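You operate a simulated robot arm through the tools that you are given. There is no shell and no other tool.

You run a simulated two-armed robot. Do the job below in one go: nothing can be reset, and whatever is moved stays where it is left.

TASK
Hold the upturned castor on the top of the wiring bench steady with one hand and flip the red pedal of the upturned castor the other way with the other.

It is judged by the outcome, as a careful person would: the job done as asked, and still so three seconds after it is handed in. It fails if anything else is knocked over, pushed out of place, dropped, spilled or broken.

THE ROBOT
Two 6-joint arms with two-finger grippers on one trunk, on a base that moves. Base frame: it is fixed to the floor where the robot stands at the start and does not move with it; the origin is under the middle of the robot, x ahead of it, y to its left, z up. Lengths are in cm, angles in rad, forces in N, time in s.
The left shoulder is at the start at [6, 14.3, 87.5], the right one opposite. With the tool pointing down near the work surface each hand reaches from about 10 to 68 cm from the robot's upright axis, wherever it stands, measured 20 degrees to its own side. Places, roughly: red pedal of the upturned castor [130, -150, 100]; upturned castor [125, -150, 100]. Payload 2.45 kg a hand.
The TCP of each hand is the grasp point between the finger pads, 2.6 cm short of the fingertips. In the tool frame z runs along the fingers and y along their closing line. The gripper opens to 9.6 cm; its body begins 6.9 cm behind the TCP.
Orientation is that of the tool frame in the base frame, as a unit quaternion [w, x, y, z]. With the fingers straight down and closing along the base's y, the tool's x points along the base's -x, its y along +y and its z along -z.

THE INTERFACE
- The arms move only by the tool send_rows. It takes "left_motion", "right_motion" or both (then of equal length, played together; a hand with none holds still); each is text: rows parted by semicolons, each of 7 numbers parted by spaces: the shift along the base's x, y, z in units of 500 mm (1.0 is 500 mm), then the turn, a rotation vector about the base's x, y, z in units of 120 degrees (1.0 is 120 degrees), then the gripper command, from -1 (shut) to 1 (fully open), values between in proportion. In form: dx dy dz rx ry rz gripper; .... A call has 1 to 20 rows; each row is the pose to reach, as a shift and turn from the pose commanded when the call began. A call with a number of a shift or a turn outside -1 to 1 is refused whole. Rows are played at 5 a second. More than 5 cm and 0.15 rad between two rows, or a gripper value outside its range, and nothing of the call is played. Where a pose cannot be reached the arm comes as near as it can. A force on the tool above 40 N (or 10 N above the force at the start of the call, whichever is more), or a blocked arm, ends the call early, and 0.2 s more pass. The fingers move at their own pace (about 7.99 cm/s each) and stop on an object; they squeeze with about 32 N. The grip force told is the motor's: it shows also when the fingers shut on nothing. Time passes only in rows, and 0.2 s behind the last, so rows that repeat a pose let the fingers close. It gives the time, the measured TCP pose, the force on the tool (base axes), the opening and the grip force at its end, in the units of the frame above (readings bear some noise), with the torque about the TCP (base axes, N m) and any sound that the robot's microphone picked up.
- Cameras (640 x 400 px; columns grow to the right, rows downward): "scene" is now at [14.6, -0.41, 149.76]; the picture's right is [-0.04, -1.00, 0.00], its down [-0.59, 0.02, -0.81] and it looks along [0.81, -0.03, -0.59] (base axes); focal length 250 px, centre (320, 200). "left" rides on the left gripper at [8.2, -0.3, -9.8] in its tool frame; the picture's right is [0.04, 1.00, 0.00], its down [-0.73, 0.03, -0.68] and it looks along [-0.68, 0.03, 0.73] (tool axes); focal length 256 px, centre (320, 200). "right" rides on the right gripper at [8.2, 0.3, -9.8] in its tool frame; the picture's right is [-0.04, 1.00, 0.00], its down [-0.73, -0.03, -0.68] and it looks along [-0.68, -0.03, 0.73] (tool axes); focal length 256 px, centre (320, 200). There is no depth. A picture from a camera that has moved, and an enlarged one, comes with that camera's place and axes in the base frame and with its lens.
- camera(camera): a new picture of that camera. It takes no simulated time.
- move_column(by): slides the trunk up (or, below 0, down) by that many cm; the arms and the scene camera ride with it, the base frame stays. It gives what a move gives, with no picture.
- roll_base(legs): drives the robot by 1 to 6 legs, each [ahead, turn to the left] in cm and rad, along the robot's own axes; the way and the turn of a leg run together, so that a leg with both is an arc; at most 150 cm and 3.142 rad a leg. The arms and the cameras ride along, it lands a little off, and it stops where it bumps. It gives what a move gives.
- aim_head(pan, tilt): turns the head with the scene camera to pan (to the left, within 1.501 rad either way) and tilt (down, from -0.506 to 1.204), counted from straight ahead of the robot. It gives what a move gives.
- close_up(camera, box): a new picture of the part [left, top, right, bottom] of that camera's present view, enlarged. It takes no simulated time.
- close_job(): hands the job in; it is judged then, once.

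Nothing tells you exact positions but the pictures and the camera data. Unless the task says otherwise, let go and move clear before handing in.

The tools are called by a JSON object that holds its "op" and its "data". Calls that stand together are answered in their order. send_rows: Moves the arms, as the interface text tells. Its arguments: {"type":"object","properties":{"left_motion":{"type":"string"},"right_motion":{"type":"string"}},"required":[]} The other tools are called the same way: move_column (by) moves the trunk up or down; roll_base (legs) drives the base; aim_head (pan, tilt) turns the head that bears the scene camera; camera (camera) takes a picture; close_up (camera, box) takes an enlarged picture of a part of a camera's view; close_job () hands the job in.

At the start:

```text
t: 0.0
left_eef_pos: [47.34, 17.77, 110.79]
left_tcp_rot: [0.001, 0.001, 1.0, 0.0]
left_contact_force: [-0.8, -0.6, -0.3]
left_torque: [0.01, 0.01, 0.0]
left_opening: 9.61
left_grasp_force: 0.1
right_eef_pos: [40.96, -15.69, 115.24]
right_tcp_rot: [0.0, 0.001, 1.0, 0.0]
right_contact_force: [0.1, 0.5, -0.2]
right_torque: [0.01, 0.01, 0.01]
right_opening: 9.62
right_grasp_force: 0.1
trunk travel left (down, up): [-50.0, 9.0]
robot x, y, heading: [0.02, -0.03, -0.002]
head pan, tilt (commanded): [-0.035, 0.632]
```

scene: 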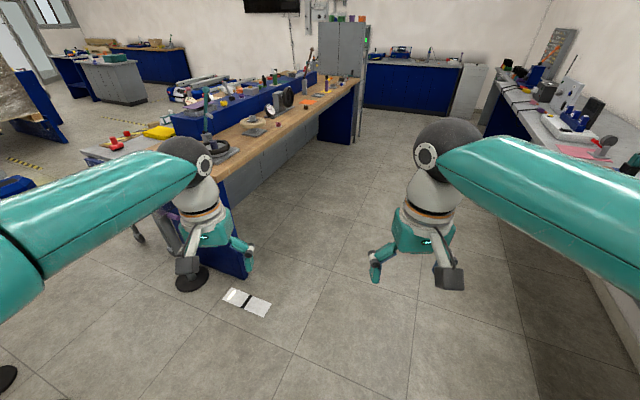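
right: 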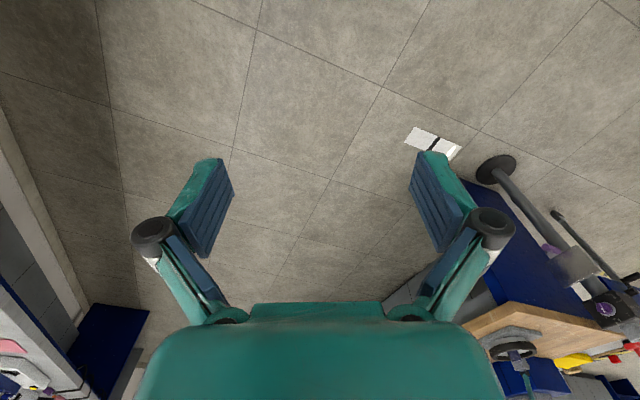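
left: 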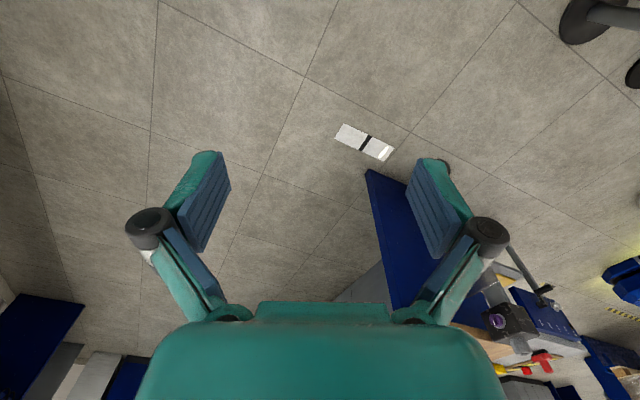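

The castor should be ahead and to the right, around [125, -150, 100], probably on the bench at the right edge of the picture. I'll turn the head toward it to look.

{"op": "aim_head", "data": {"pan": -0.87, "tilt": 0.3}}

{"op": "camera", "data": {"camera": "scene"}}

```text
t: 1.2
left_eef_pos: [47.45, 17.75, 110.95]
left_tcp_rot: [0.001, 0.001, 1.0, 0.0]
left_contact_force: [0.6, 0.6, 0.2]
left_torque: [0.0, -0.06, 0.04]
left_opening: 9.59
left_grasp_force: 0.1
right_eef_pos: [40.93, -15.89, 115.16]
right_tcp_rot: [0.0, 0.001, 1.0, 0.0]
right_contact_force: [0.1, 0.3, -0.1]
right_torque: [-0.01, 0.0, -0.02]
right_opening: 9.61
right_grasp_force: 0.1
trunk travel left (down, up): [-50.0, 9.0]
robot x, y, heading: [0.09, 0.1, -0.0]
head pan, tilt (commanded): [-0.869, 0.3]
```

```text
taken
camera scene: at [11.89, -7.23, 152.78], right [-0.76, -0.65, 0.0], down [-0.19, 0.23, -0.96], along [0.62, -0.73, -0.3], focal length 250 px, centre (320, 200)
```

scene: 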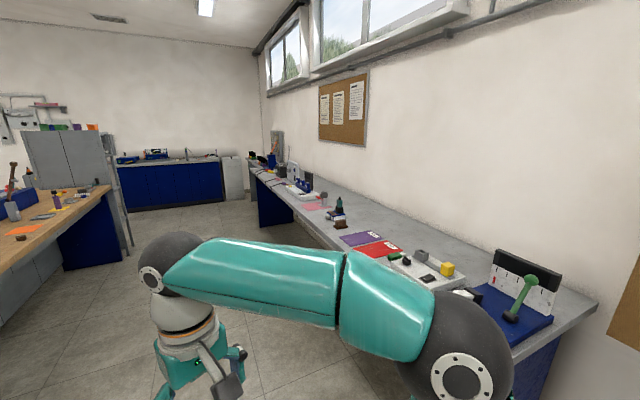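

A small object appears near pixel (337, 210), where the castor should be. I'll enlarge that part.

{"op": "close_up", "data": {"camera": "scene", "box": [290, 170, 390, 235]}}

{"op": "close_up", "data": {"camera": "scene", "box": [240, 140, 480, 290]}}

```text
6.15 times, centred on (340, 202) of scene
camera zoom: at [11.89, -7.23, 152.78], right [-0.76, -0.65, 0.0], down [-0.19, 0.23, -0.96], along [0.62, -0.73, -0.3], focal length 1541 px, centre (197, 185)
```

zoom: 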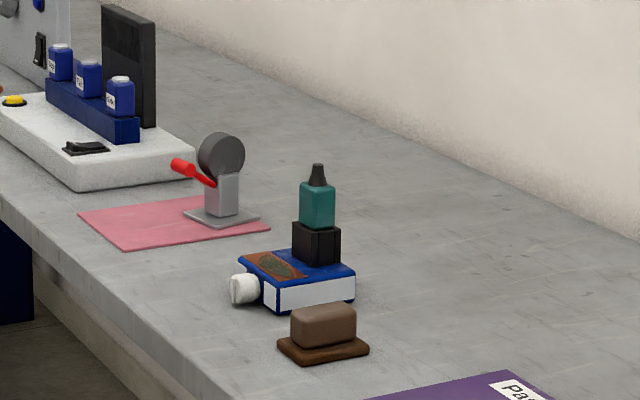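

```text
2.67 times, centred on (360, 215) of scene
camera zoom: at [11.89, -7.23, 152.78], right [-0.76, -0.65, 0.0], down [-0.19, 0.23, -0.96], along [0.62, -0.73, -0.3], focal length 668 px, centre (213, 160)
```

zoom: 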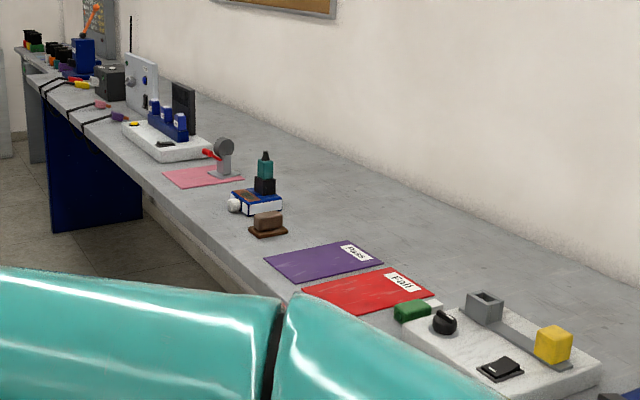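

The castor stands on a pink mat, plate down and wheel up. Its red pedal sticks out toward the upper left of the picture. I take the bench top to be at z≈91 with its front edge near y≈-121. I'll drive to a standoff in front of it, turn to face it, and look again.

{"op": "roll_base", "data": {"legs": [[0, -0.48], [140, 0], [0, -1.09]]}}

{"op": "aim_head", "data": {"pan": 0.0, "tilt": 0.6}}

{"op": "camera", "data": {"camera": "scene"}}

```text
t: 12.8
left_eef_pos: [139.84, -113.31, 110.9]
left_tcp_rot: [0.0, 0.713, 0.702, 0.0]
left_contact_force: [0.4, -0.1, 0.5]
left_torque: [0.02, 0.0, 0.01]
left_opening: 9.59
left_grasp_force: 0.1
right_eef_pos: [106.37, -106.42, 115.24]
right_tcp_rot: [-0.001, 0.713, 0.702, 0.001]
right_contact_force: [-0.2, -0.7, 0.7]
right_torque: [-0.01, 0.02, 0.02]
right_opening: 9.59
right_grasp_force: 0.0
trunk travel left (down, up): [-50.0, 9.0]
robot x, y, heading: [127.37, -65.6, -1.577]
head pan, tilt (commanded): [-0.869, 0.3]
```

```text
t: 14.0
left_eef_pos: [139.87, -113.29, 110.99]
left_tcp_rot: [0.0, 0.712, 0.702, 0.0]
left_contact_force: [0.5, -0.7, 0.2]
left_torque: [-0.03, 0.02, -0.02]
left_opening: 9.58
left_grasp_force: 0.1
right_eef_pos: [106.46, -106.33, 115.29]
right_tcp_rot: [0.001, 0.713, 0.701, 0.0]
right_contact_force: [0.4, 0.5, -0.3]
right_torque: [0.01, 0.03, 0.02]
right_opening: 9.62
right_grasp_force: 0.0
trunk travel left (down, up): [-50.0, 9.0]
robot x, y, heading: [126.83, -65.56, -1.578]
head pan, tilt (commanded): [0.0, 0.6]
```

```text
taken
camera scene: at [126.87, -80.73, 150.03], right [-1.0, 0.01, 0.0], down [0.0, 0.57, -0.82], along [-0.01, -0.82, -0.57], focal length 250 px, centre (320, 200)
```

scene: 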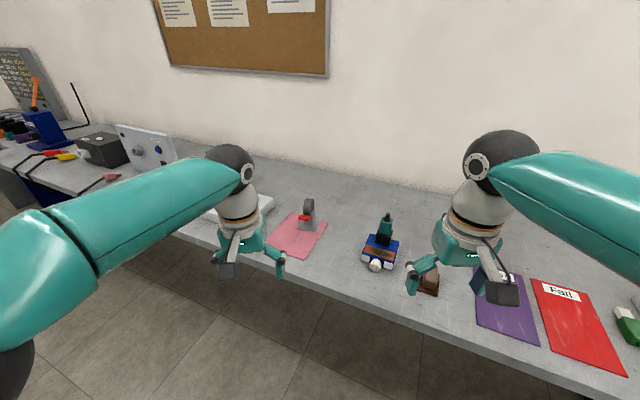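

The castor is in the middle of the view on its pink mat, and both arms are clear of the bench. I'll zoom in for its geometry.

{"op": "close_up", "data": {"camera": "scene", "box": [260, 180, 356, 270]}}

{"op": "close_up", "data": {"camera": "scene", "box": [284, 186, 340, 240]}}

{"op": "camera", "data": {"camera": "left"}}

{"op": "camera", "data": {"camera": "right"}}

```text
4.44 times, centred on (308, 225) of scene
camera zoom: at [126.87, -80.73, 150.03], right [-1.0, 0.01, 0.0], down [0.0, 0.57, -0.82], along [-0.01, -0.82, -0.57], focal length 1113 px, centre (373, 89)
```

zoom: 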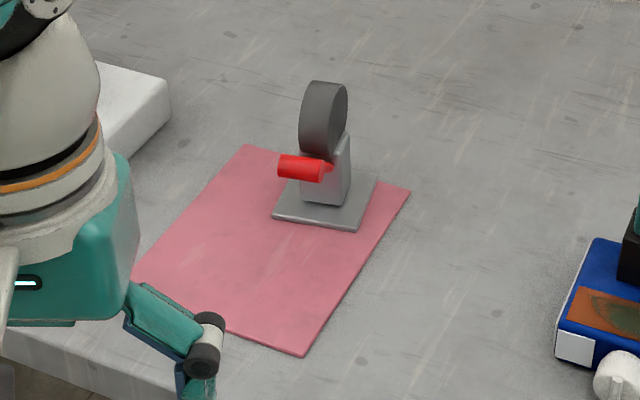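

```text
7.41 times, centred on (312, 213) of scene
camera zoom: at [126.87, -80.73, 150.03], right [-1.0, 0.01, 0.0], down [0.0, 0.57, -0.82], along [-0.01, -0.82, -0.57], focal length 1855 px, centre (379, 104)
```

zoom: 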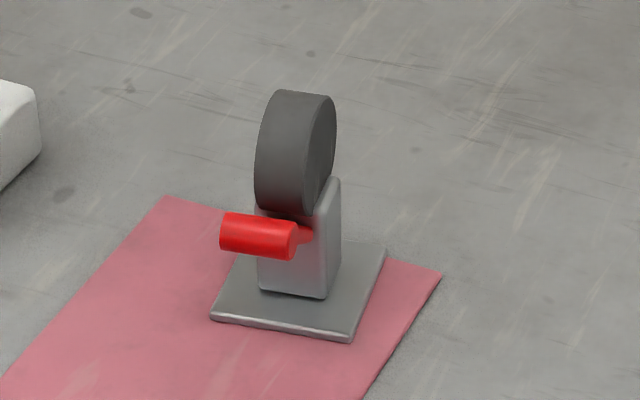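

```text
taken
camera left: at [139.92, -105.07, 120.71], right [1.0, 0.02, 0.0], down [0.02, -0.73, 0.68], along [0.02, -0.68, -0.73], focal length 256 px, centre (320, 200)
```

left: 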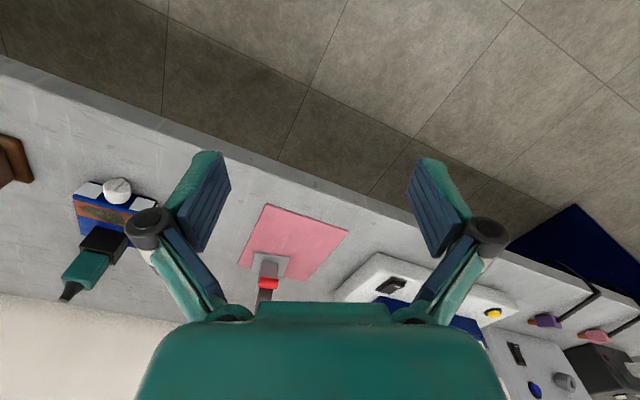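

```text
taken
camera right: at [106.92, -98.22, 125.05], right [1.0, -0.06, 0.0], down [-0.04, -0.73, 0.68], along [-0.04, -0.68, -0.73], focal length 256 px, centre (320, 200)
```

right: 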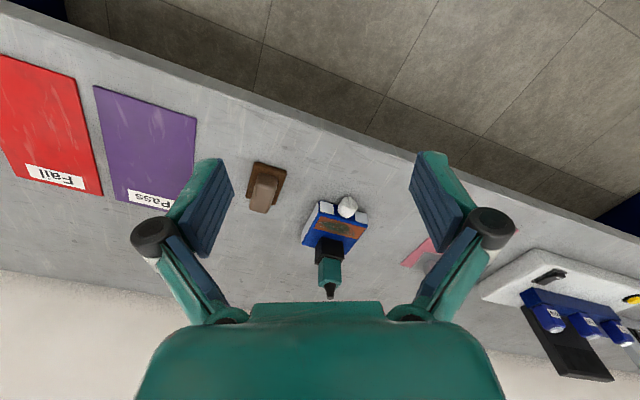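

From two views I place the castor's plate centre at about (130, -151, 91), turned roughly -14° about z. Wheel top is at z≈103. The red pedal's crossbar is at about (132, -146, 98), reaching toward me from a pivot in the fork near z≈95. The bench edge runs at an angle, so I'll move to a stance that faces it squarely and raise the hands before closing in.

{"op": "roll_base", "data": {"legs": [[0, 1.405], [31.4, 0], [0, -1.727]]}}

{"op": "send_rows", "data": {"left_motion": "0 0 0.08 0 0 0 1; 0 0 0.16 0 0 0 1; 0 0 0.24 0 0 0 1; 0 0 0.3 0 0 0 1; 0 0 0.3 0 0 0 1", "right_motion": "0 0 0.08 0 0 0 1; 0 0 0.14 0 0 0 1; 0 0 0.2 0 0 0 1; 0 0 0.2 0 0 0 1; 0 0 0.2 0 0 0 1"}}

{"op": "camera", "data": {"camera": "scene"}}

```text
t: 18.3
left_eef_pos: [175.97, -61.44, 111.07]
left_tcp_rot: [0.0, 0.1, 0.995, -0.001]
left_contact_force: [-0.4, 1.6, -1.0]
left_torque: [-0.08, 0.04, -0.03]
left_opening: 9.59
left_grasp_force: 0.1
right_eef_pos: [162.92, -93.15, 115.37]
right_tcp_rot: [-0.001, 0.1, 0.995, -0.003]
right_contact_force: [1.4, 0.2, 0.1]
right_torque: [-0.1, 0.04, 0.0]
right_opening: 9.6
right_grasp_force: 0.0
trunk travel left (down, up): [-50.0, 9.0]
robot x, y, heading: [125.3, -71.07, -0.188]
head pan, tilt (commanded): [0.0, 0.6]
stopped in leg 1: the robot was blocked; the commanded pose is now the measured one
```

```text
t: 19.5
left_eef_pos: [175.0, -61.74, 124.45]
left_tcp_rot: [0.002, 0.101, 0.995, 0.0]
left_contact_force: [0.5, 0.5, 0.2]
left_torque: [-0.01, 0.02, 0.0]
left_opening: 9.59
left_grasp_force: 0.0
left hand out of reach, approached as far as the arm can: row 4, 5
right_eef_pos: [162.84, -93.55, 125.2]
right_tcp_rot: [0.0, 0.101, 0.995, 0.0]
right_contact_force: [-0.1, -0.2, 0.6]
right_torque: [-0.02, -0.01, 0.0]
right_opening: 9.61
right_grasp_force: 0.1
trunk travel left (down, up): [-50.0, 9.0]
robot x, y, heading: [125.96, -70.94, -0.19]
head pan, tilt (commanded): [0.0, 0.6]
```

```text
taken
camera scene: at [140.03, -73.94, 150.02], right [-0.19, -0.98, 0.0], down [-0.56, 0.11, -0.82], along [0.81, -0.15, -0.57], focal length 250 px, centre (320, 200)
```

scene: 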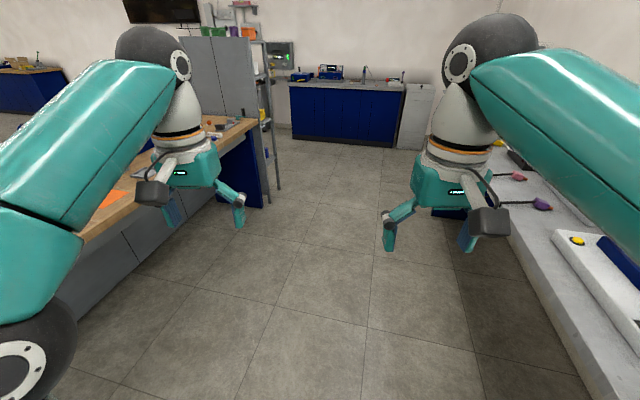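

The turn nearly finished, but the base reported being blocked. Before driving again I'll look right and left to see whether anything was touched.

{"op": "aim_head", "data": {"pan": -1.4, "tilt": 0.7}}

{"op": "camera", "data": {"camera": "scene"}}

{"op": "aim_head", "data": {"pan": 1.4, "tilt": 0.9}}

{"op": "camera", "data": {"camera": "scene"}}

```text
t: 21.0
left_eef_pos: [175.14, -61.78, 124.5]
left_tcp_rot: [0.002, 0.101, 0.995, 0.001]
left_contact_force: [-0.1, -0.3, -0.5]
left_torque: [-0.01, 0.0, 0.01]
left_opening: 9.59
left_grasp_force: 0.2
right_eef_pos: [162.76, -93.62, 125.24]
right_tcp_rot: [0.0, 0.101, 0.995, 0.001]
right_contact_force: [-0.7, 0.9, 0.2]
right_torque: [-0.01, 0.01, -0.03]
right_opening: 9.6
right_grasp_force: 0.1
trunk travel left (down, up): [-50.0, 9.0]
robot x, y, heading: [125.33, -71.1, -0.189]
head pan, tilt (commanded): [-1.4, 0.7]
```

```text
taken
camera scene: at [131.16, -80.78, 149.17], right [-1.0, 0.02, 0.0], down [0.01, 0.64, -0.76], along [-0.01, -0.76, -0.64], focal length 250 px, centre (320, 200)
```

scene: 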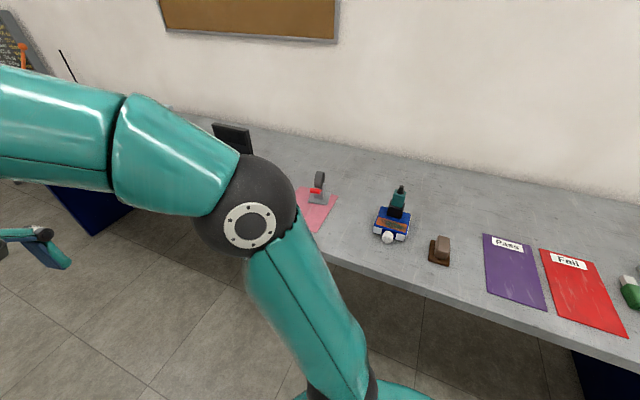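

```text
t: 23.5
left_eef_pos: [175.13, -61.77, 124.55]
left_tcp_rot: [0.001, 0.101, 0.995, 0.0]
left_contact_force: [0.8, 0.0, -0.4]
left_torque: [-0.03, 0.0, -0.01]
left_opening: 9.61
left_grasp_force: 0.1
right_eef_pos: [162.72, -93.5, 125.23]
right_tcp_rot: [0.0, 0.101, 0.995, -0.001]
right_contact_force: [0.1, -0.6, -0.2]
right_torque: [0.01, 0.02, -0.02]
right_opening: 9.6
right_grasp_force: 0.1
trunk travel left (down, up): [-50.0, 9.0]
robot x, y, heading: [125.49, -71.29, -0.184]
head pan, tilt (commanded): [1.4, 0.901]
```

```text
taken
camera scene: at [133.96, -65.22, 147.56], right [0.94, -0.35, 0.0], down [-0.28, -0.73, -0.62], along [0.22, 0.58, -0.78], focal length 250 px, centre (320, 200)
```

scene: 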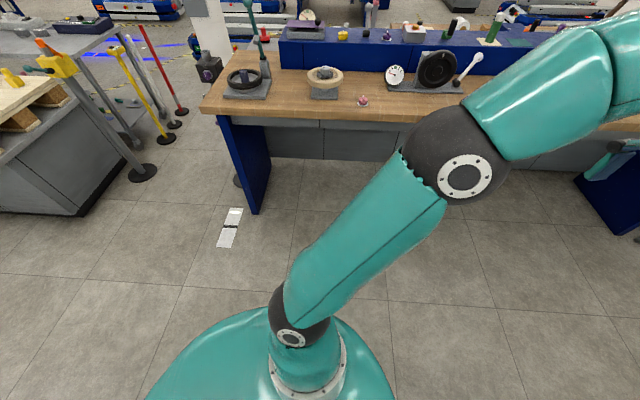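

The bench looks undisturbed. I'll look straight down on the right to see the base itself against the bench.

{"op": "aim_head", "data": {"pan": -1.5, "tilt": 1.2}}

{"op": "camera", "data": {"camera": "scene"}}

{"op": "aim_head", "data": {"pan": 0, "tilt": 1.2}}

{"op": "camera", "data": {"camera": "scene"}}

```text
t: 26.0
left_eef_pos: [175.17, -61.78, 124.49]
left_tcp_rot: [0.002, 0.101, 0.995, 0.001]
left_contact_force: [-0.4, 0.1, 0.3]
left_torque: [0.0, -0.02, 0.01]
left_opening: 9.58
left_grasp_force: 0.1
right_eef_pos: [162.77, -93.6, 125.26]
right_tcp_rot: [0.0, 0.101, 0.995, 0.0]
right_contact_force: [0.8, 0.3, 0.2]
right_torque: [0.0, 0.0, 0.02]
right_opening: 9.61
right_grasp_force: 0.1
trunk travel left (down, up): [-50.0, 9.0]
robot x, y, heading: [125.43, -70.87, -0.188]
head pan, tilt (commanded): [-1.499, 1.201]
```

```text
taken
camera scene: at [130.65, -77.84, 145.57], right [-0.99, 0.12, 0.0], down [0.11, 0.93, -0.36], along [-0.04, -0.36, -0.93], focal length 250 px, centre (320, 200)
```

scene: 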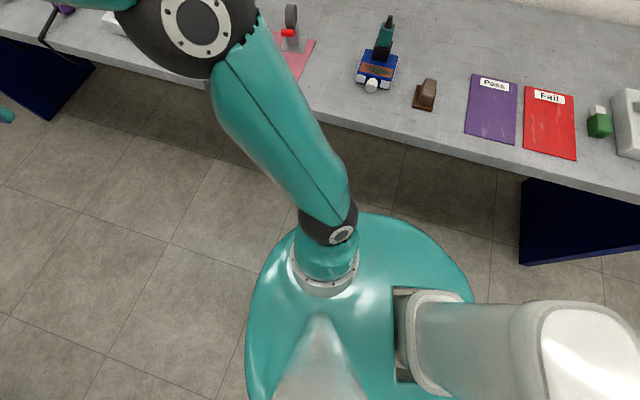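

```text
t: 27.6
left_eef_pos: [175.04, -61.67, 124.38]
left_tcp_rot: [0.001, 0.101, 0.995, 0.0]
left_contact_force: [-0.7, -1.2, -0.7]
left_torque: [0.0, 0.02, -0.06]
left_opening: 9.62
left_grasp_force: 0.0
right_eef_pos: [162.91, -93.43, 125.38]
right_tcp_rot: [0.0, 0.102, 0.995, -0.001]
right_contact_force: [0.7, 0.3, 0.1]
right_torque: [0.03, 0.02, 0.02]
right_opening: 9.64
right_grasp_force: 0.1
trunk travel left (down, up): [-50.0, 9.0]
robot x, y, heading: [125.53, -70.91, -0.191]
head pan, tilt (commanded): [0.0, 1.201]
```

```text
taken
camera scene: at [136.79, -73.34, 145.57], right [-0.19, -0.98, 0.0], down [-0.92, 0.18, -0.36], along [0.36, -0.07, -0.93], focal length 250 px, centre (320, 200)
```

scene: 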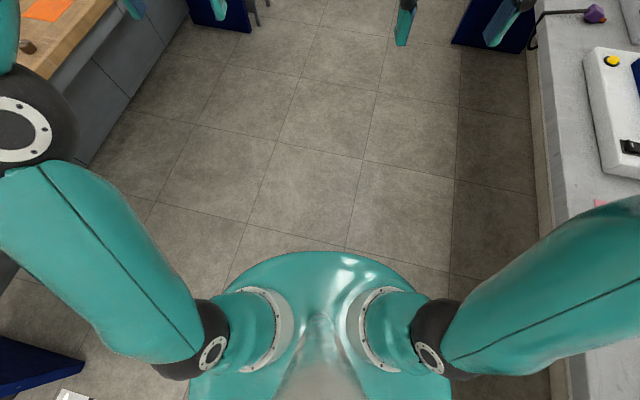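

Nothing is in contact on the right, and the base is well clear of the bench, so I'll go on in small legs: ahead first, then turn to face the bench.

{"op": "roll_base", "data": {"legs": [[33, 0]]}}

{"op": "roll_base", "data": {"legs": [[0, -0.85], [0, -0.86]]}}

{"op": "aim_head", "data": {"pan": 0, "tilt": 0.7}}

{"op": "camera", "data": {"camera": "scene"}}

```text
t: 29.8
left_eef_pos: [207.69, -68.16, 124.34]
left_tcp_rot: [0.001, 0.103, 0.995, 0.0]
left_contact_force: [0.3, 0.1, 0.2]
left_torque: [-0.04, 0.04, -0.02]
left_opening: 9.6
left_grasp_force: 0.1
right_eef_pos: [195.28, -99.89, 125.25]
right_tcp_rot: [0.0, 0.103, 0.995, 0.0]
right_contact_force: [0.3, 1.3, 0.6]
right_torque: [-0.05, 0.06, 0.02]
right_opening: 9.61
right_grasp_force: 0.1
trunk travel left (down, up): [-50.0, 9.0]
robot x, y, heading: [158.24, -77.48, -0.195]
head pan, tilt (commanded): [0.0, 1.201]
```

```text
t: 34.3
left_eef_pos: [177.65, -124.09, 124.44]
left_tcp_rot: [0.002, 0.703, 0.711, -0.002]
left_contact_force: [-0.7, -0.2, 1.0]
left_torque: [0.03, -0.07, 0.01]
left_opening: 9.59
left_grasp_force: 0.1
right_eef_pos: [143.92, -118.86, 125.36]
right_tcp_rot: [-0.001, 0.702, 0.712, 0.001]
right_contact_force: [-0.9, 0.2, -1.0]
right_torque: [-0.02, -0.12, -0.01]
right_opening: 9.57
right_grasp_force: 0.0
trunk travel left (down, up): [-50.0, 9.0]
robot x, y, heading: [162.95, -77.24, -1.573]
head pan, tilt (commanded): [0.0, 1.201]
stopped in leg 2: the robot was blocked; the commanded pose is now the measured one
```

```text
t: 35.2
left_eef_pos: [178.1, -123.92, 124.41]
left_tcp_rot: [0.002, 0.702, 0.712, -0.004]
left_contact_force: [0.4, 0.4, -0.6]
left_torque: [-0.01, -0.04, -0.01]
left_opening: 9.6
left_grasp_force: 0.2
right_eef_pos: [144.29, -118.7, 125.29]
right_tcp_rot: [-0.002, 0.702, 0.712, 0.0]
right_contact_force: [1.2, 0.0, 1.1]
right_torque: [0.02, -0.02, 0.02]
right_opening: 9.62
right_grasp_force: 0.1
trunk travel left (down, up): [-50.0, 9.0]
robot x, y, heading: [163.58, -77.29, -1.58]
head pan, tilt (commanded): [0.0, 0.7]
```

```text
taken
camera scene: at [163.19, -91.8, 149.16], right [-1.0, 0.01, 0.0], down [0.0, 0.65, -0.76], along [0.0, -0.76, -0.65], focal length 250 px, centre (320, 200)
```

scene: 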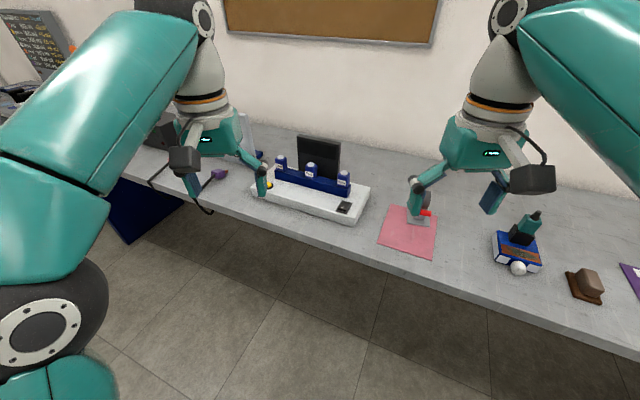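

The "blocked" stops seem to come from the robot sliding about 5 cm when it turns with its arms out; I see no obstacle. From here the castor is straight ahead at a heading of about -1.99, which is also square to the bench. I'll make a smaller turn and then drive in.

{"op": "roll_base", "data": {"legs": [[0, -0.41]]}}

{"op": "camera", "data": {"camera": "scene"}}

```text
t: 37.0
left_eef_pos: [157.96, -125.95, 124.39]
left_tcp_rot: [0.001, 0.833, 0.553, -0.005]
left_contact_force: [0.2, 0.5, -0.6]
left_torque: [0.01, -0.01, 0.02]
left_opening: 9.6
left_grasp_force: 0.1
right_eef_pos: [129.21, -107.56, 125.39]
right_tcp_rot: [-0.001, 0.832, 0.554, 0.0]
right_contact_force: [-0.3, -0.7, -0.1]
right_torque: [-0.02, -0.01, -0.01]
right_opening: 9.61
right_grasp_force: 0.1
trunk travel left (down, up): [-50.0, 9.0]
robot x, y, heading: [164.95, -77.84, -1.985]
head pan, tilt (commanded): [0.0, 0.7]
```

```text
taken
camera scene: at [158.93, -91.32, 149.17], right [-0.92, 0.4, 0.0], down [0.26, 0.59, -0.76], along [-0.31, -0.7, -0.64], focal length 250 px, centre (320, 200)
```

scene: 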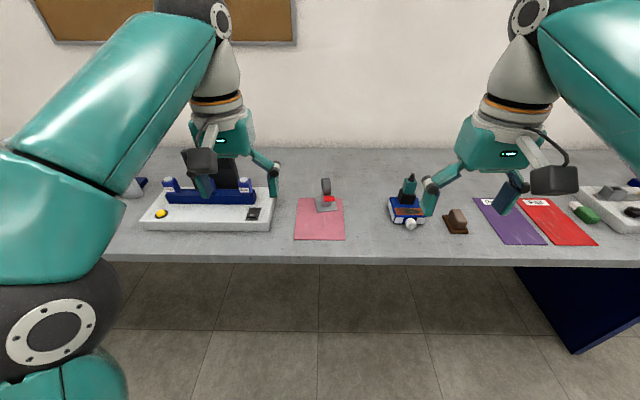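

The robot is now square to the bench with the castor straight ahead, about 81 cm away. I'll drive 25 cm closer.

{"op": "roll_base", "data": {"legs": [[25, 0]]}}

{"op": "camera", "data": {"camera": "scene"}}

```text
t: 38.8
left_eef_pos: [148.03, -149.02, 124.51]
left_tcp_rot: [0.002, 0.832, 0.554, -0.004]
left_contact_force: [0.8, -1.7, 0.6]
left_torque: [0.02, -0.02, 0.01]
left_opening: 9.59
left_grasp_force: 0.0
right_eef_pos: [119.08, -130.74, 125.4]
right_tcp_rot: [-0.001, 0.831, 0.556, 0.001]
right_contact_force: [-0.7, -0.1, 0.0]
right_torque: [0.0, -0.04, 0.0]
right_opening: 9.61
right_grasp_force: 0.1
trunk travel left (down, up): [-50.0, 9.0]
robot x, y, heading: [154.69, -101.0, -1.984]
head pan, tilt (commanded): [0.0, 0.7]
```

```text
taken
camera scene: at [148.72, -114.6, 149.15], right [-0.92, 0.4, 0.0], down [0.26, 0.59, -0.76], along [-0.3, -0.7, -0.65], focal length 250 px, centre (320, 200)
```

scene: 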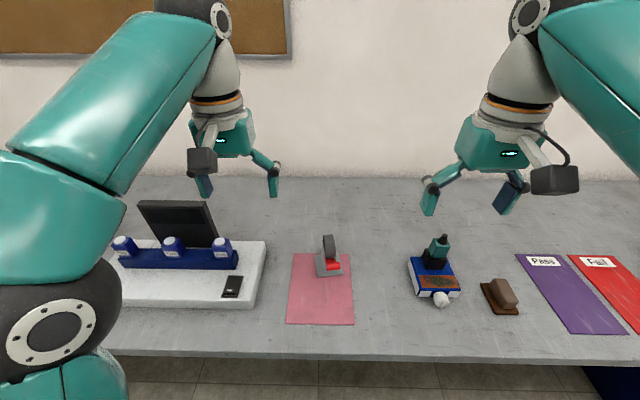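

Good position. I'll zoom in on the castor for its exact shape.

{"op": "close_up", "data": {"camera": "scene", "box": [304, 228, 360, 284]}}

{"op": "close_up", "data": {"camera": "scene", "box": [230, 210, 480, 340]}}

{"op": "camera", "data": {"camera": "right"}}

{"op": "camera", "data": {"camera": "left"}}

```text
7.14 times, centred on (332, 256) of scene
camera zoom: at [148.72, -114.6, 149.15], right [-0.92, 0.4, 0.0], down [0.26, 0.59, -0.76], along [-0.3, -0.7, -0.65], focal length 1789 px, centre (234, -200)
```

zoom: 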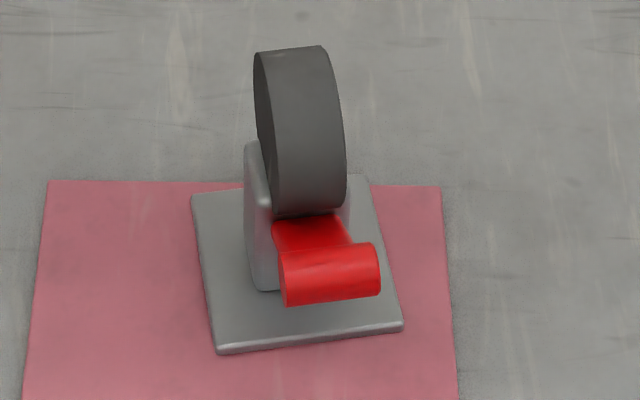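

```text
2.56 times, centred on (355, 275) of scene
camera zoom: at [148.72, -114.6, 149.15], right [-0.92, 0.4, 0.0], down [0.26, 0.59, -0.76], along [-0.3, -0.7, -0.65], focal length 641 px, centre (230, 8)
```

zoom: 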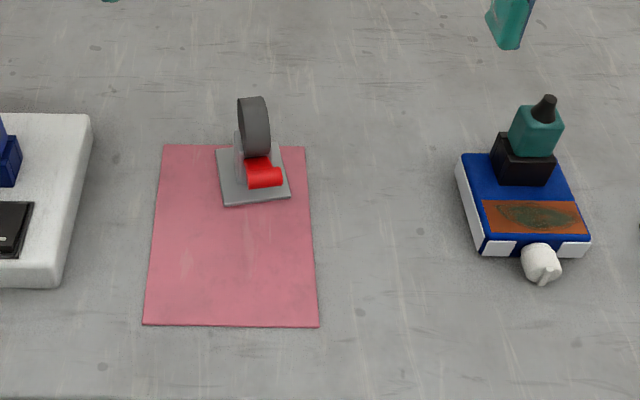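

```text
taken
camera right: at [122.51, -123.57, 135.15], right [0.91, -0.42, 0.0], down [-0.31, -0.67, 0.68], along [-0.29, -0.61, -0.74], focal length 256 px, centre (320, 200)
```

right: 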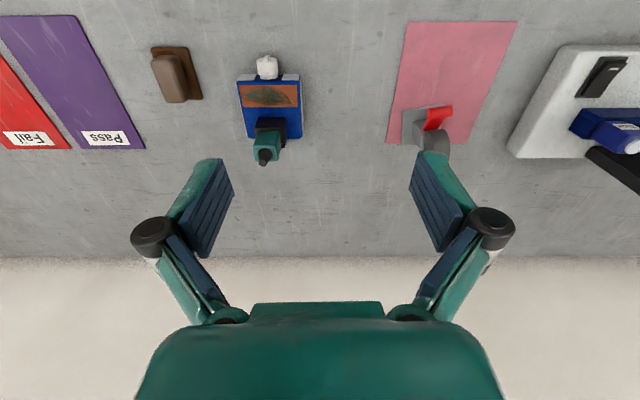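

```text
taken
camera left: at [151.04, -141.32, 134.07], right [0.94, -0.35, 0.0], down [-0.25, -0.68, 0.69], along [-0.24, -0.64, -0.73], focal length 256 px, centre (320, 200)
```

left: 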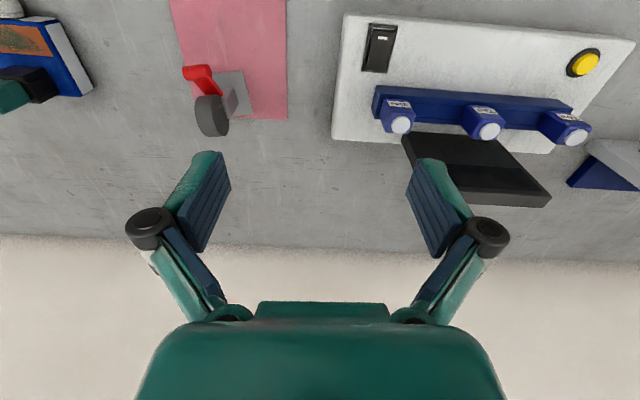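

The pedal is a paddle coming out from under the wheel toward me, ending in a red roll at about (131.4, -145.9, 98.3). I'll use the wrist cameras for side views of it.

{"op": "close_up", "data": {"camera": "left", "box": [165, 45, 270, 150]}}

{"op": "close_up", "data": {"camera": "right", "box": [380, 80, 480, 180]}}

```text
3.81 times, centred on (218, 98) of left
camera zoom: at [151.04, -141.32, 134.07], right [0.94, -0.35, 0.0], down [-0.25, -0.68, 0.69], along [-0.24, -0.64, -0.73], focal length 975 px, centre (710, 590)
```

zoom: 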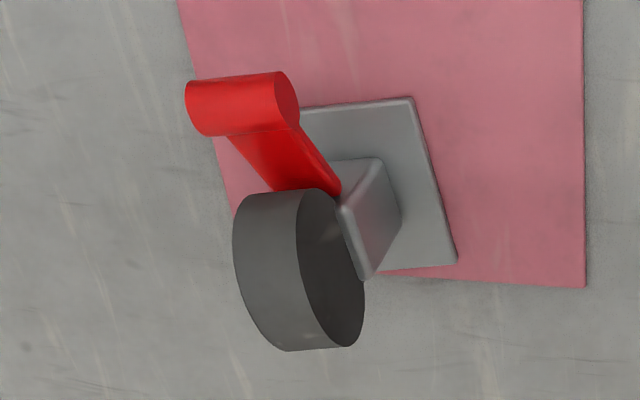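

```text
4.00 times, centred on (430, 130) of right
camera zoom: at [122.51, -123.57, 135.15], right [0.91, -0.42, 0.0], down [-0.31, -0.67, 0.68], along [-0.29, -0.61, -0.74], focal length 1024 px, centre (-120, 480)
```

zoom: 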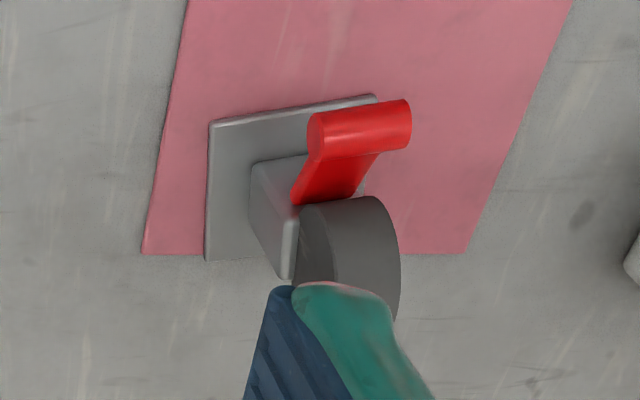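

The pedal points up at about 35° toward me, so "the other way" is down. Pressing it would tip the castor, so my plan has two parts:
- **Left hand:** grip the fork block from above, closing across its roughly 3.4 cm width.
- **Right hand:** come in nearly level from the right and press the red roll down.

First I'll move the left hand over the castor, high up, and shift the right hand out of the way.

{"op": "send_rows", "data": {"left_motion": "-0.045 -0.006 -0.01 0 0 0.008 1; -0.09 -0.013 -0.03 0 0 0.017 1; -0.136 -0.019 -0.05 0 0 0.025 1; -0.18 -0.026 -0.07 0 0 0.034 1; -0.226 -0.032 -0.09 0 0 0.042 1; -0.27 -0.038 -0.11 0 0 0.051 1; -0.316 -0.045 -0.12 0 0 0.06 1; -0.3626 -0.0516 -0.13 0 0 0.068 1; -0.3626 -0.0516 -0.13 0 0 0.068 1", "right_motion": "-0.03 0.013 0 0 0 0 1; -0.06 0.026 0 0 0 0 1; -0.09 0.039 0 0 0 0 1; -0.12 0.052 0 0 0 0 1; -0.15 0.066 0 0 0 0 1; -0.18 0.08 0 0 0 0 1; -0.18 0.08 0 0 0 0 1; -0.18 0.08 0 0 0 0 1; -0.18 0.08 0 0 0 0 1"}}

{"op": "camera", "data": {"camera": "left"}}

{"op": "camera", "data": {"camera": "scene"}}

```text
t: 40.8
left_eef_pos: [132.61, -149.17, 115.91]
left_tcp_rot: [0.003, 0.79, 0.613, -0.006]
left_contact_force: [-0.2, 0.2, -0.3]
left_torque: [-0.01, 0.03, -0.04]
left_opening: 9.58
left_grasp_force: 0.0
left hand out of reach, approached as far as the arm can: row 3, 4, 5, 6, 7, 8, 9
right_eef_pos: [110.18, -126.79, 125.6]
right_tcp_rot: [0.0, 0.832, 0.555, 0.0]
right_contact_force: [0.0, 0.4, 0.6]
right_torque: [0.02, -0.04, -0.01]
right_opening: 9.6
right_grasp_force: 0.0
trunk travel left (down, up): [-50.0, 9.0]
robot x, y, heading: [154.98, -101.24, -1.981]
head pan, tilt (commanded): [0.0, 0.7]
```

```text
taken
camera left: at [134.66, -141.07, 125.53], right [0.98, -0.21, 0.0], down [-0.15, -0.71, 0.69], along [-0.15, -0.67, -0.73], focal length 256 px, centre (320, 200)
```

left: 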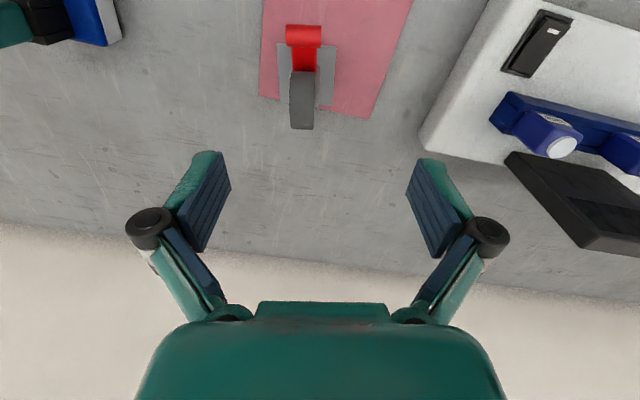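

```text
taken
camera scene: at [148.81, -114.43, 149.17], right [-0.92, 0.4, 0.0], down [0.26, 0.59, -0.76], along [-0.3, -0.7, -0.64], focal length 250 px, centre (320, 200)
```

scene: 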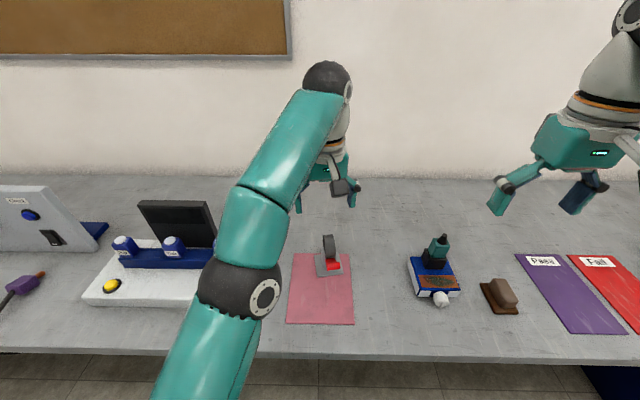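

The left arm is at its reach limit at that height. Lowering should bring the target within reach, so I'll come down a little, still above the wheel, and read the pose.

{"op": "send_rows", "data": {"left_motion": "0 0 -0.04 0 0 0 1; 0 0 -0.08 0 0 0 1; 0 0 -0.12 0 0 0 1; 0 0 -0.14 0 0 0 1; 0 0 -0.14 0 0 0 1"}}

{"op": "camera", "data": {"camera": "left"}}

```text
t: 42.0
left_eef_pos: [132.78, -149.1, 108.85]
left_tcp_rot: [0.002, 0.79, 0.613, -0.005]
left_contact_force: [0.5, 0.0, 0.9]
left_torque: [-0.01, -0.02, -0.01]
left_opening: 9.62
left_grasp_force: 0.2
right_eef_pos: [110.17, -126.79, 125.61]
right_tcp_rot: [-0.001, 0.832, 0.555, 0.001]
right_contact_force: [0.7, 0.3, -0.6]
right_torque: [0.02, -0.01, 0.01]
right_opening: 9.62
right_grasp_force: 0.1
trunk travel left (down, up): [-50.0, 9.0]
robot x, y, heading: [155.19, -100.89, -1.98]
head pan, tilt (commanded): [0.0, 0.7]
```

```text
taken
camera left: at [134.73, -140.95, 118.47], right [0.98, -0.21, 0.0], down [-0.15, -0.71, 0.69], along [-0.15, -0.67, -0.73], focal length 256 px, centre (320, 200)
```

left: 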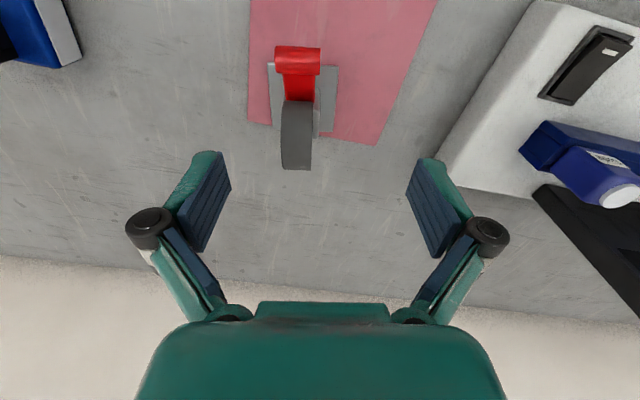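

The command follows the reached pose. The hand now sits about 3 cm to one side of the castor. I'll take a close-up to measure the offset accurately.

{"op": "close_up", "data": {"camera": "left", "box": [240, 30, 360, 180]}}

{"op": "close_up", "data": {"camera": "scene", "box": [290, 170, 380, 290]}}

```text
2.67 times, centred on (300, 105) of left
camera zoom: at [134.73, -140.95, 118.47], right [0.98, -0.21, 0.0], down [-0.15, -0.71, 0.69], along [-0.15, -0.67, -0.73], focal length 683 px, centre (373, 453)
```

zoom: 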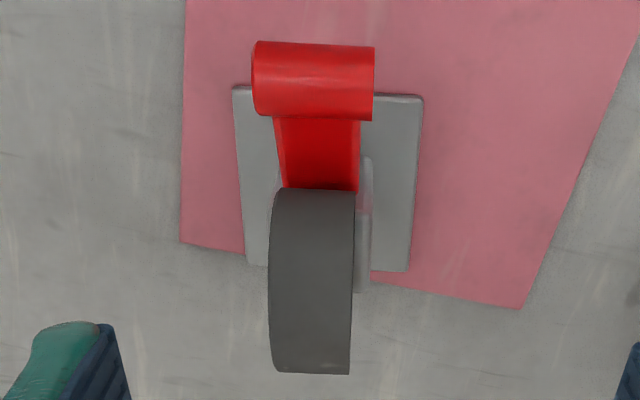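

```text
3.33 times, centred on (335, 230) of scene
camera zoom: at [148.8, -114.44, 149.17], right [-0.92, 0.4, 0.0], down [0.26, 0.59, -0.76], along [-0.3, -0.7, -0.64], focal length 835 px, centre (270, 100)
```

zoom: 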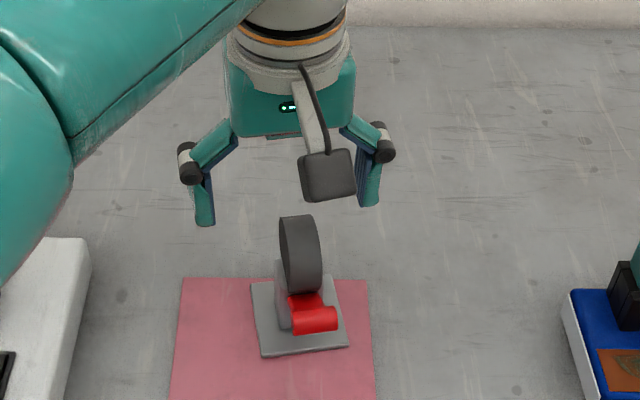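

Measured in the left hand's own frame, the castor centre is 1.6 cm to the hand's -y side and 2.6 cm ahead. The fork block spans z≈91–97 and is about 3.5 cm wide. I'll centre over it at this height and check again.

{"op": "send_rows", "data": {"left_motion": "-0.015 -0.014 0 0 0 0 1; -0.03 -0.028 0 0 0 0 1; -0.044 -0.042 0 0 0 0 1; -0.044 -0.042 0 0 0 0 1"}}

{"op": "close_up", "data": {"camera": "left", "box": [240, 50, 400, 200]}}

{"op": "camera", "data": {"camera": "left"}}

```text
t: 43.0
left_eef_pos: [130.73, -151.17, 108.95]
left_tcp_rot: [0.002, 0.791, 0.612, -0.005]
left_contact_force: [-0.6, 0.4, -0.4]
left_torque: [-0.02, 0.01, 0.03]
left_opening: 9.63
left_grasp_force: 0.0
right_eef_pos: [110.18, -126.82, 125.46]
right_tcp_rot: [-0.001, 0.832, 0.555, 0.0]
right_contact_force: [0.9, 0.1, 0.2]
right_torque: [-0.02, 0.01, 0.0]
right_opening: 9.61
right_grasp_force: 0.1
trunk travel left (down, up): [-50.0, 9.0]
robot x, y, heading: [154.61, -100.97, -1.982]
head pan, tilt (commanded): [0.0, 0.7]
```

```text
2.67 times, centred on (320, 125) of left
camera zoom: at [132.62, -143.09, 118.51], right [0.98, -0.21, 0.0], down [-0.15, -0.71, 0.69], along [-0.15, -0.67, -0.73], focal length 683 px, centre (320, 400)
```

zoom: 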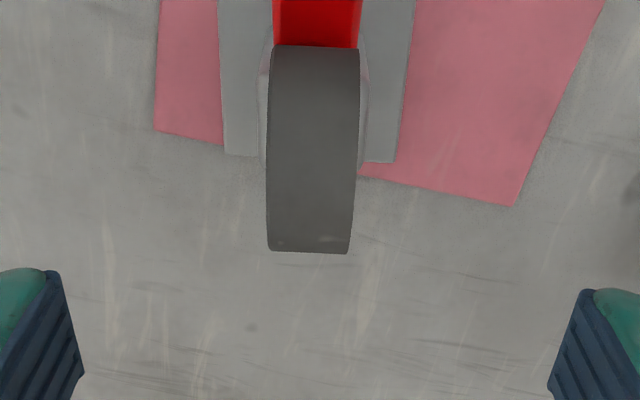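

```text
taken
camera left: at [132.62, -143.09, 118.51], right [0.98, -0.21, 0.0], down [-0.15, -0.71, 0.69], along [-0.15, -0.67, -0.73], focal length 256 px, centre (320, 200)
```

left: 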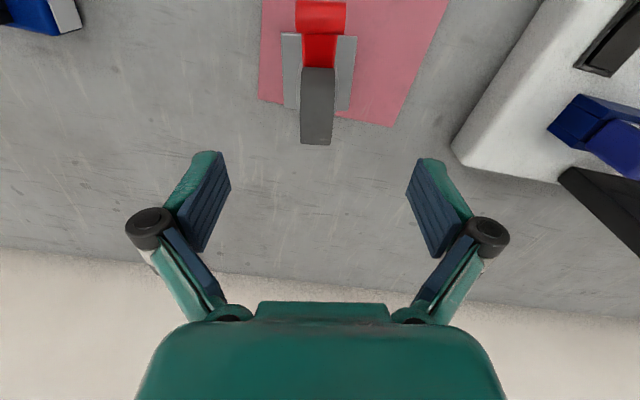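

The hand is centred to within about 0.2 cm. I'll lower to just above the grip height with the fingers open, correcting the small offset on the way.

{"op": "send_rows", "data": {"left_motion": "-0.003 0.001 -0.03 0 0 0 1; -0.003 0.001 -0.06 0 0 0 1; -0.003 0.001 -0.09 0 0 0 1; -0.003 0.001 -0.12 0 0 0 1; -0.003 0.001 -0.15 0 0 0 1; -0.003 0.001 -0.175 0 0 0 1; -0.003 0.001 -0.19 0 0 0 1; -0.003 0.001 -0.19 0 0 0 1"}}

{"op": "camera", "data": {"camera": "left"}}

{"op": "close_up", "data": {"camera": "scene", "box": [280, 180, 390, 290]}}

```text
t: 44.8
left_eef_pos: [130.41, -150.99, 99.41]
left_tcp_rot: [0.002, 0.79, 0.613, -0.005]
left_contact_force: [-0.5, 0.1, -0.5]
left_torque: [0.0, -0.03, 0.01]
left_opening: 9.58
left_grasp_force: 0.0
right_eef_pos: [110.19, -126.9, 125.47]
right_tcp_rot: [0.0, 0.831, 0.556, 0.001]
right_contact_force: [0.3, -0.1, 0.0]
right_torque: [0.02, -0.03, 0.0]
right_opening: 9.61
right_grasp_force: 0.0
trunk travel left (down, up): [-50.0, 9.0]
robot x, y, heading: [154.41, -101.02, -1.977]
head pan, tilt (commanded): [0.0, 0.7]
```

```text
taken
camera left: at [132.42, -142.97, 109.0], right [0.98, -0.21, 0.0], down [-0.15, -0.71, 0.69], along [-0.15, -0.67, -0.73], focal length 256 px, centre (320, 200)
```

left: 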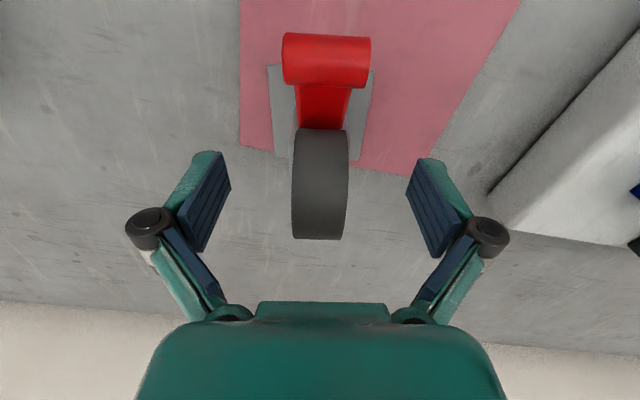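

```text
3.64 times, centred on (335, 235) of scene
camera zoom: at [148.79, -114.45, 149.17], right [-0.92, 0.4, 0.0], down [0.26, 0.59, -0.76], along [-0.3, -0.7, -0.64], focal length 911 px, centre (266, 73)
```

zoom: 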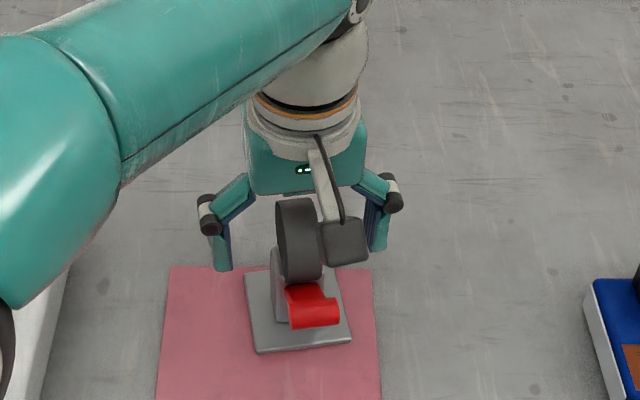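

The wheel is well centred between the fingers and the camera box clears the roll. I'll lower to grip height and narrow the fingers most of the way to check centring before gripping.

{"op": "send_rows", "data": {"left_motion": "0 0 -0.016 0 0 0 1; 0 0 -0.032 0 0 0 1; 0 0 -0.048 0 0 0 1; 0 0 -0.048 0 0 0 0.5; 0 0 -0.048 0 0 0 0.2; 0 0 -0.048 0 0 0 0; 0 0 -0.048 0 0 0 0; 0 0 -0.048 0 0 0 0"}}

{"op": "camera", "data": {"camera": "left"}}

{"op": "close_up", "data": {"camera": "scene", "box": [290, 190, 380, 290]}}

```text
t: 46.6
left_eef_pos: [130.5, -151.11, 96.96]
left_tcp_rot: [0.003, 0.791, 0.612, -0.004]
left_contact_force: [0.5, -0.5, 0.2]
left_torque: [-0.01, 0.0, 0.02]
left_opening: 4.82
left_grasp_force: 0.1
right_eef_pos: [110.19, -126.79, 125.52]
right_tcp_rot: [0.0, 0.832, 0.554, 0.0]
right_contact_force: [-0.4, 0.3, -0.4]
right_torque: [0.0, 0.0, -0.03]
right_opening: 9.58
right_grasp_force: 0.0
trunk travel left (down, up): [-50.0, 9.0]
robot x, y, heading: [154.85, -100.77, -1.98]
head pan, tilt (commanded): [0.0, 0.7]
```

```text
taken
camera left: at [132.38, -143.0, 106.62], right [0.98, -0.21, 0.0], down [-0.15, -0.71, 0.69], along [-0.15, -0.67, -0.73], focal length 256 px, centre (320, 200)
```

left: 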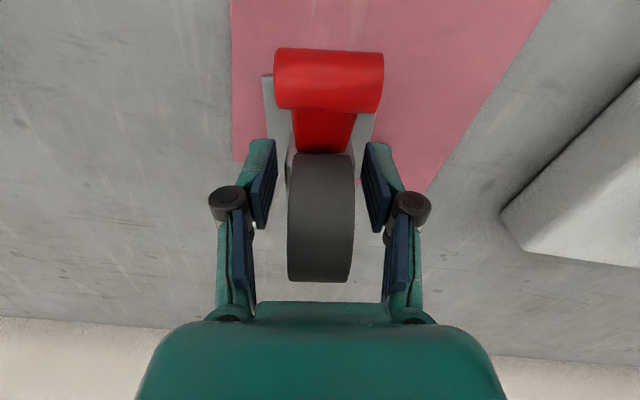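

```text
4.00 times, centred on (335, 240) of scene
camera zoom: at [148.79, -114.46, 149.17], right [-0.92, 0.4, 0.0], down [0.26, 0.59, -0.76], along [-0.3, -0.7, -0.64], focal length 1002 px, centre (260, 40)
```

zoom: 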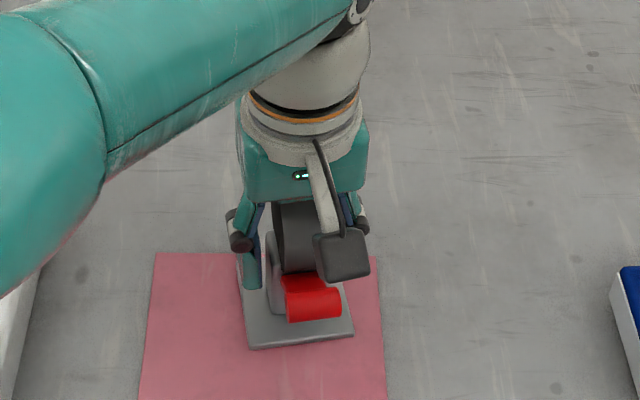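

The castor is centred between the pads. I'll close the left hand on the fork block now.

{"op": "send_rows", "data": {"left_motion": "0 0 0 0 0 0 -0.15; 0 0 0 0 0 0 -0.3; 0 0 0 0 0 0 -0.6; 0 0 0 0 0 0 -1; 0 0 0 0 0 0 -1; 0 0 0 0 0 0 -1"}}

{"op": "camera", "data": {"camera": "left"}}

{"op": "close_up", "data": {"camera": "scene", "box": [290, 190, 380, 290]}}

```text
t: 48.0
left_eef_pos: [130.35, -151.08, 97.1]
left_tcp_rot: [0.003, 0.79, 0.613, -0.005]
left_contact_force: [-1.0, -0.1, 0.6]
left_torque: [0.11, 0.02, -0.02]
left_opening: 3.55
left_grasp_force: 32.0
right_eef_pos: [110.12, -126.77, 125.52]
right_tcp_rot: [0.0, 0.832, 0.555, 0.001]
right_contact_force: [1.0, 0.1, 0.9]
right_torque: [0.04, 0.02, 0.01]
right_opening: 9.57
right_grasp_force: 0.0
trunk travel left (down, up): [-50.0, 9.0]
robot x, y, heading: [154.73, -100.45, -1.981]
head pan, tilt (commanded): [0.0, 0.7]
```

```text
taken
camera left: at [132.37, -143.0, 106.62], right [0.98, -0.21, 0.0], down [-0.15, -0.71, 0.69], along [-0.15, -0.67, -0.73], focal length 256 px, centre (320, 200)
```

left: 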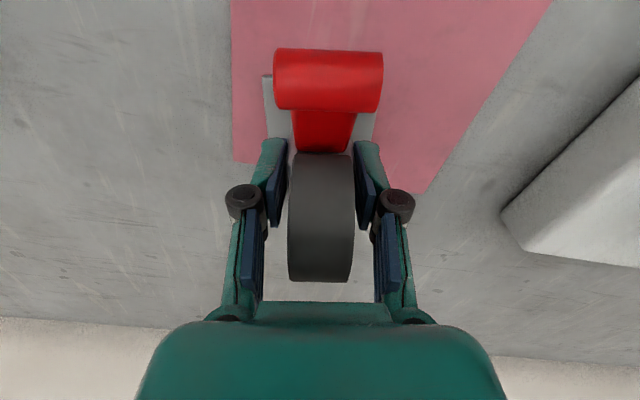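

```text
4.00 times, centred on (335, 240) of scene
camera zoom: at [148.78, -114.45, 149.17], right [-0.92, 0.4, 0.0], down [0.26, 0.59, -0.76], along [-0.3, -0.7, -0.64], focal length 1002 px, centre (260, 40)
```

zoom: 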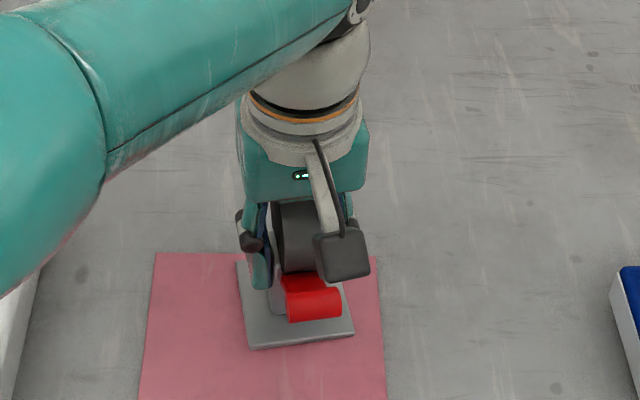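

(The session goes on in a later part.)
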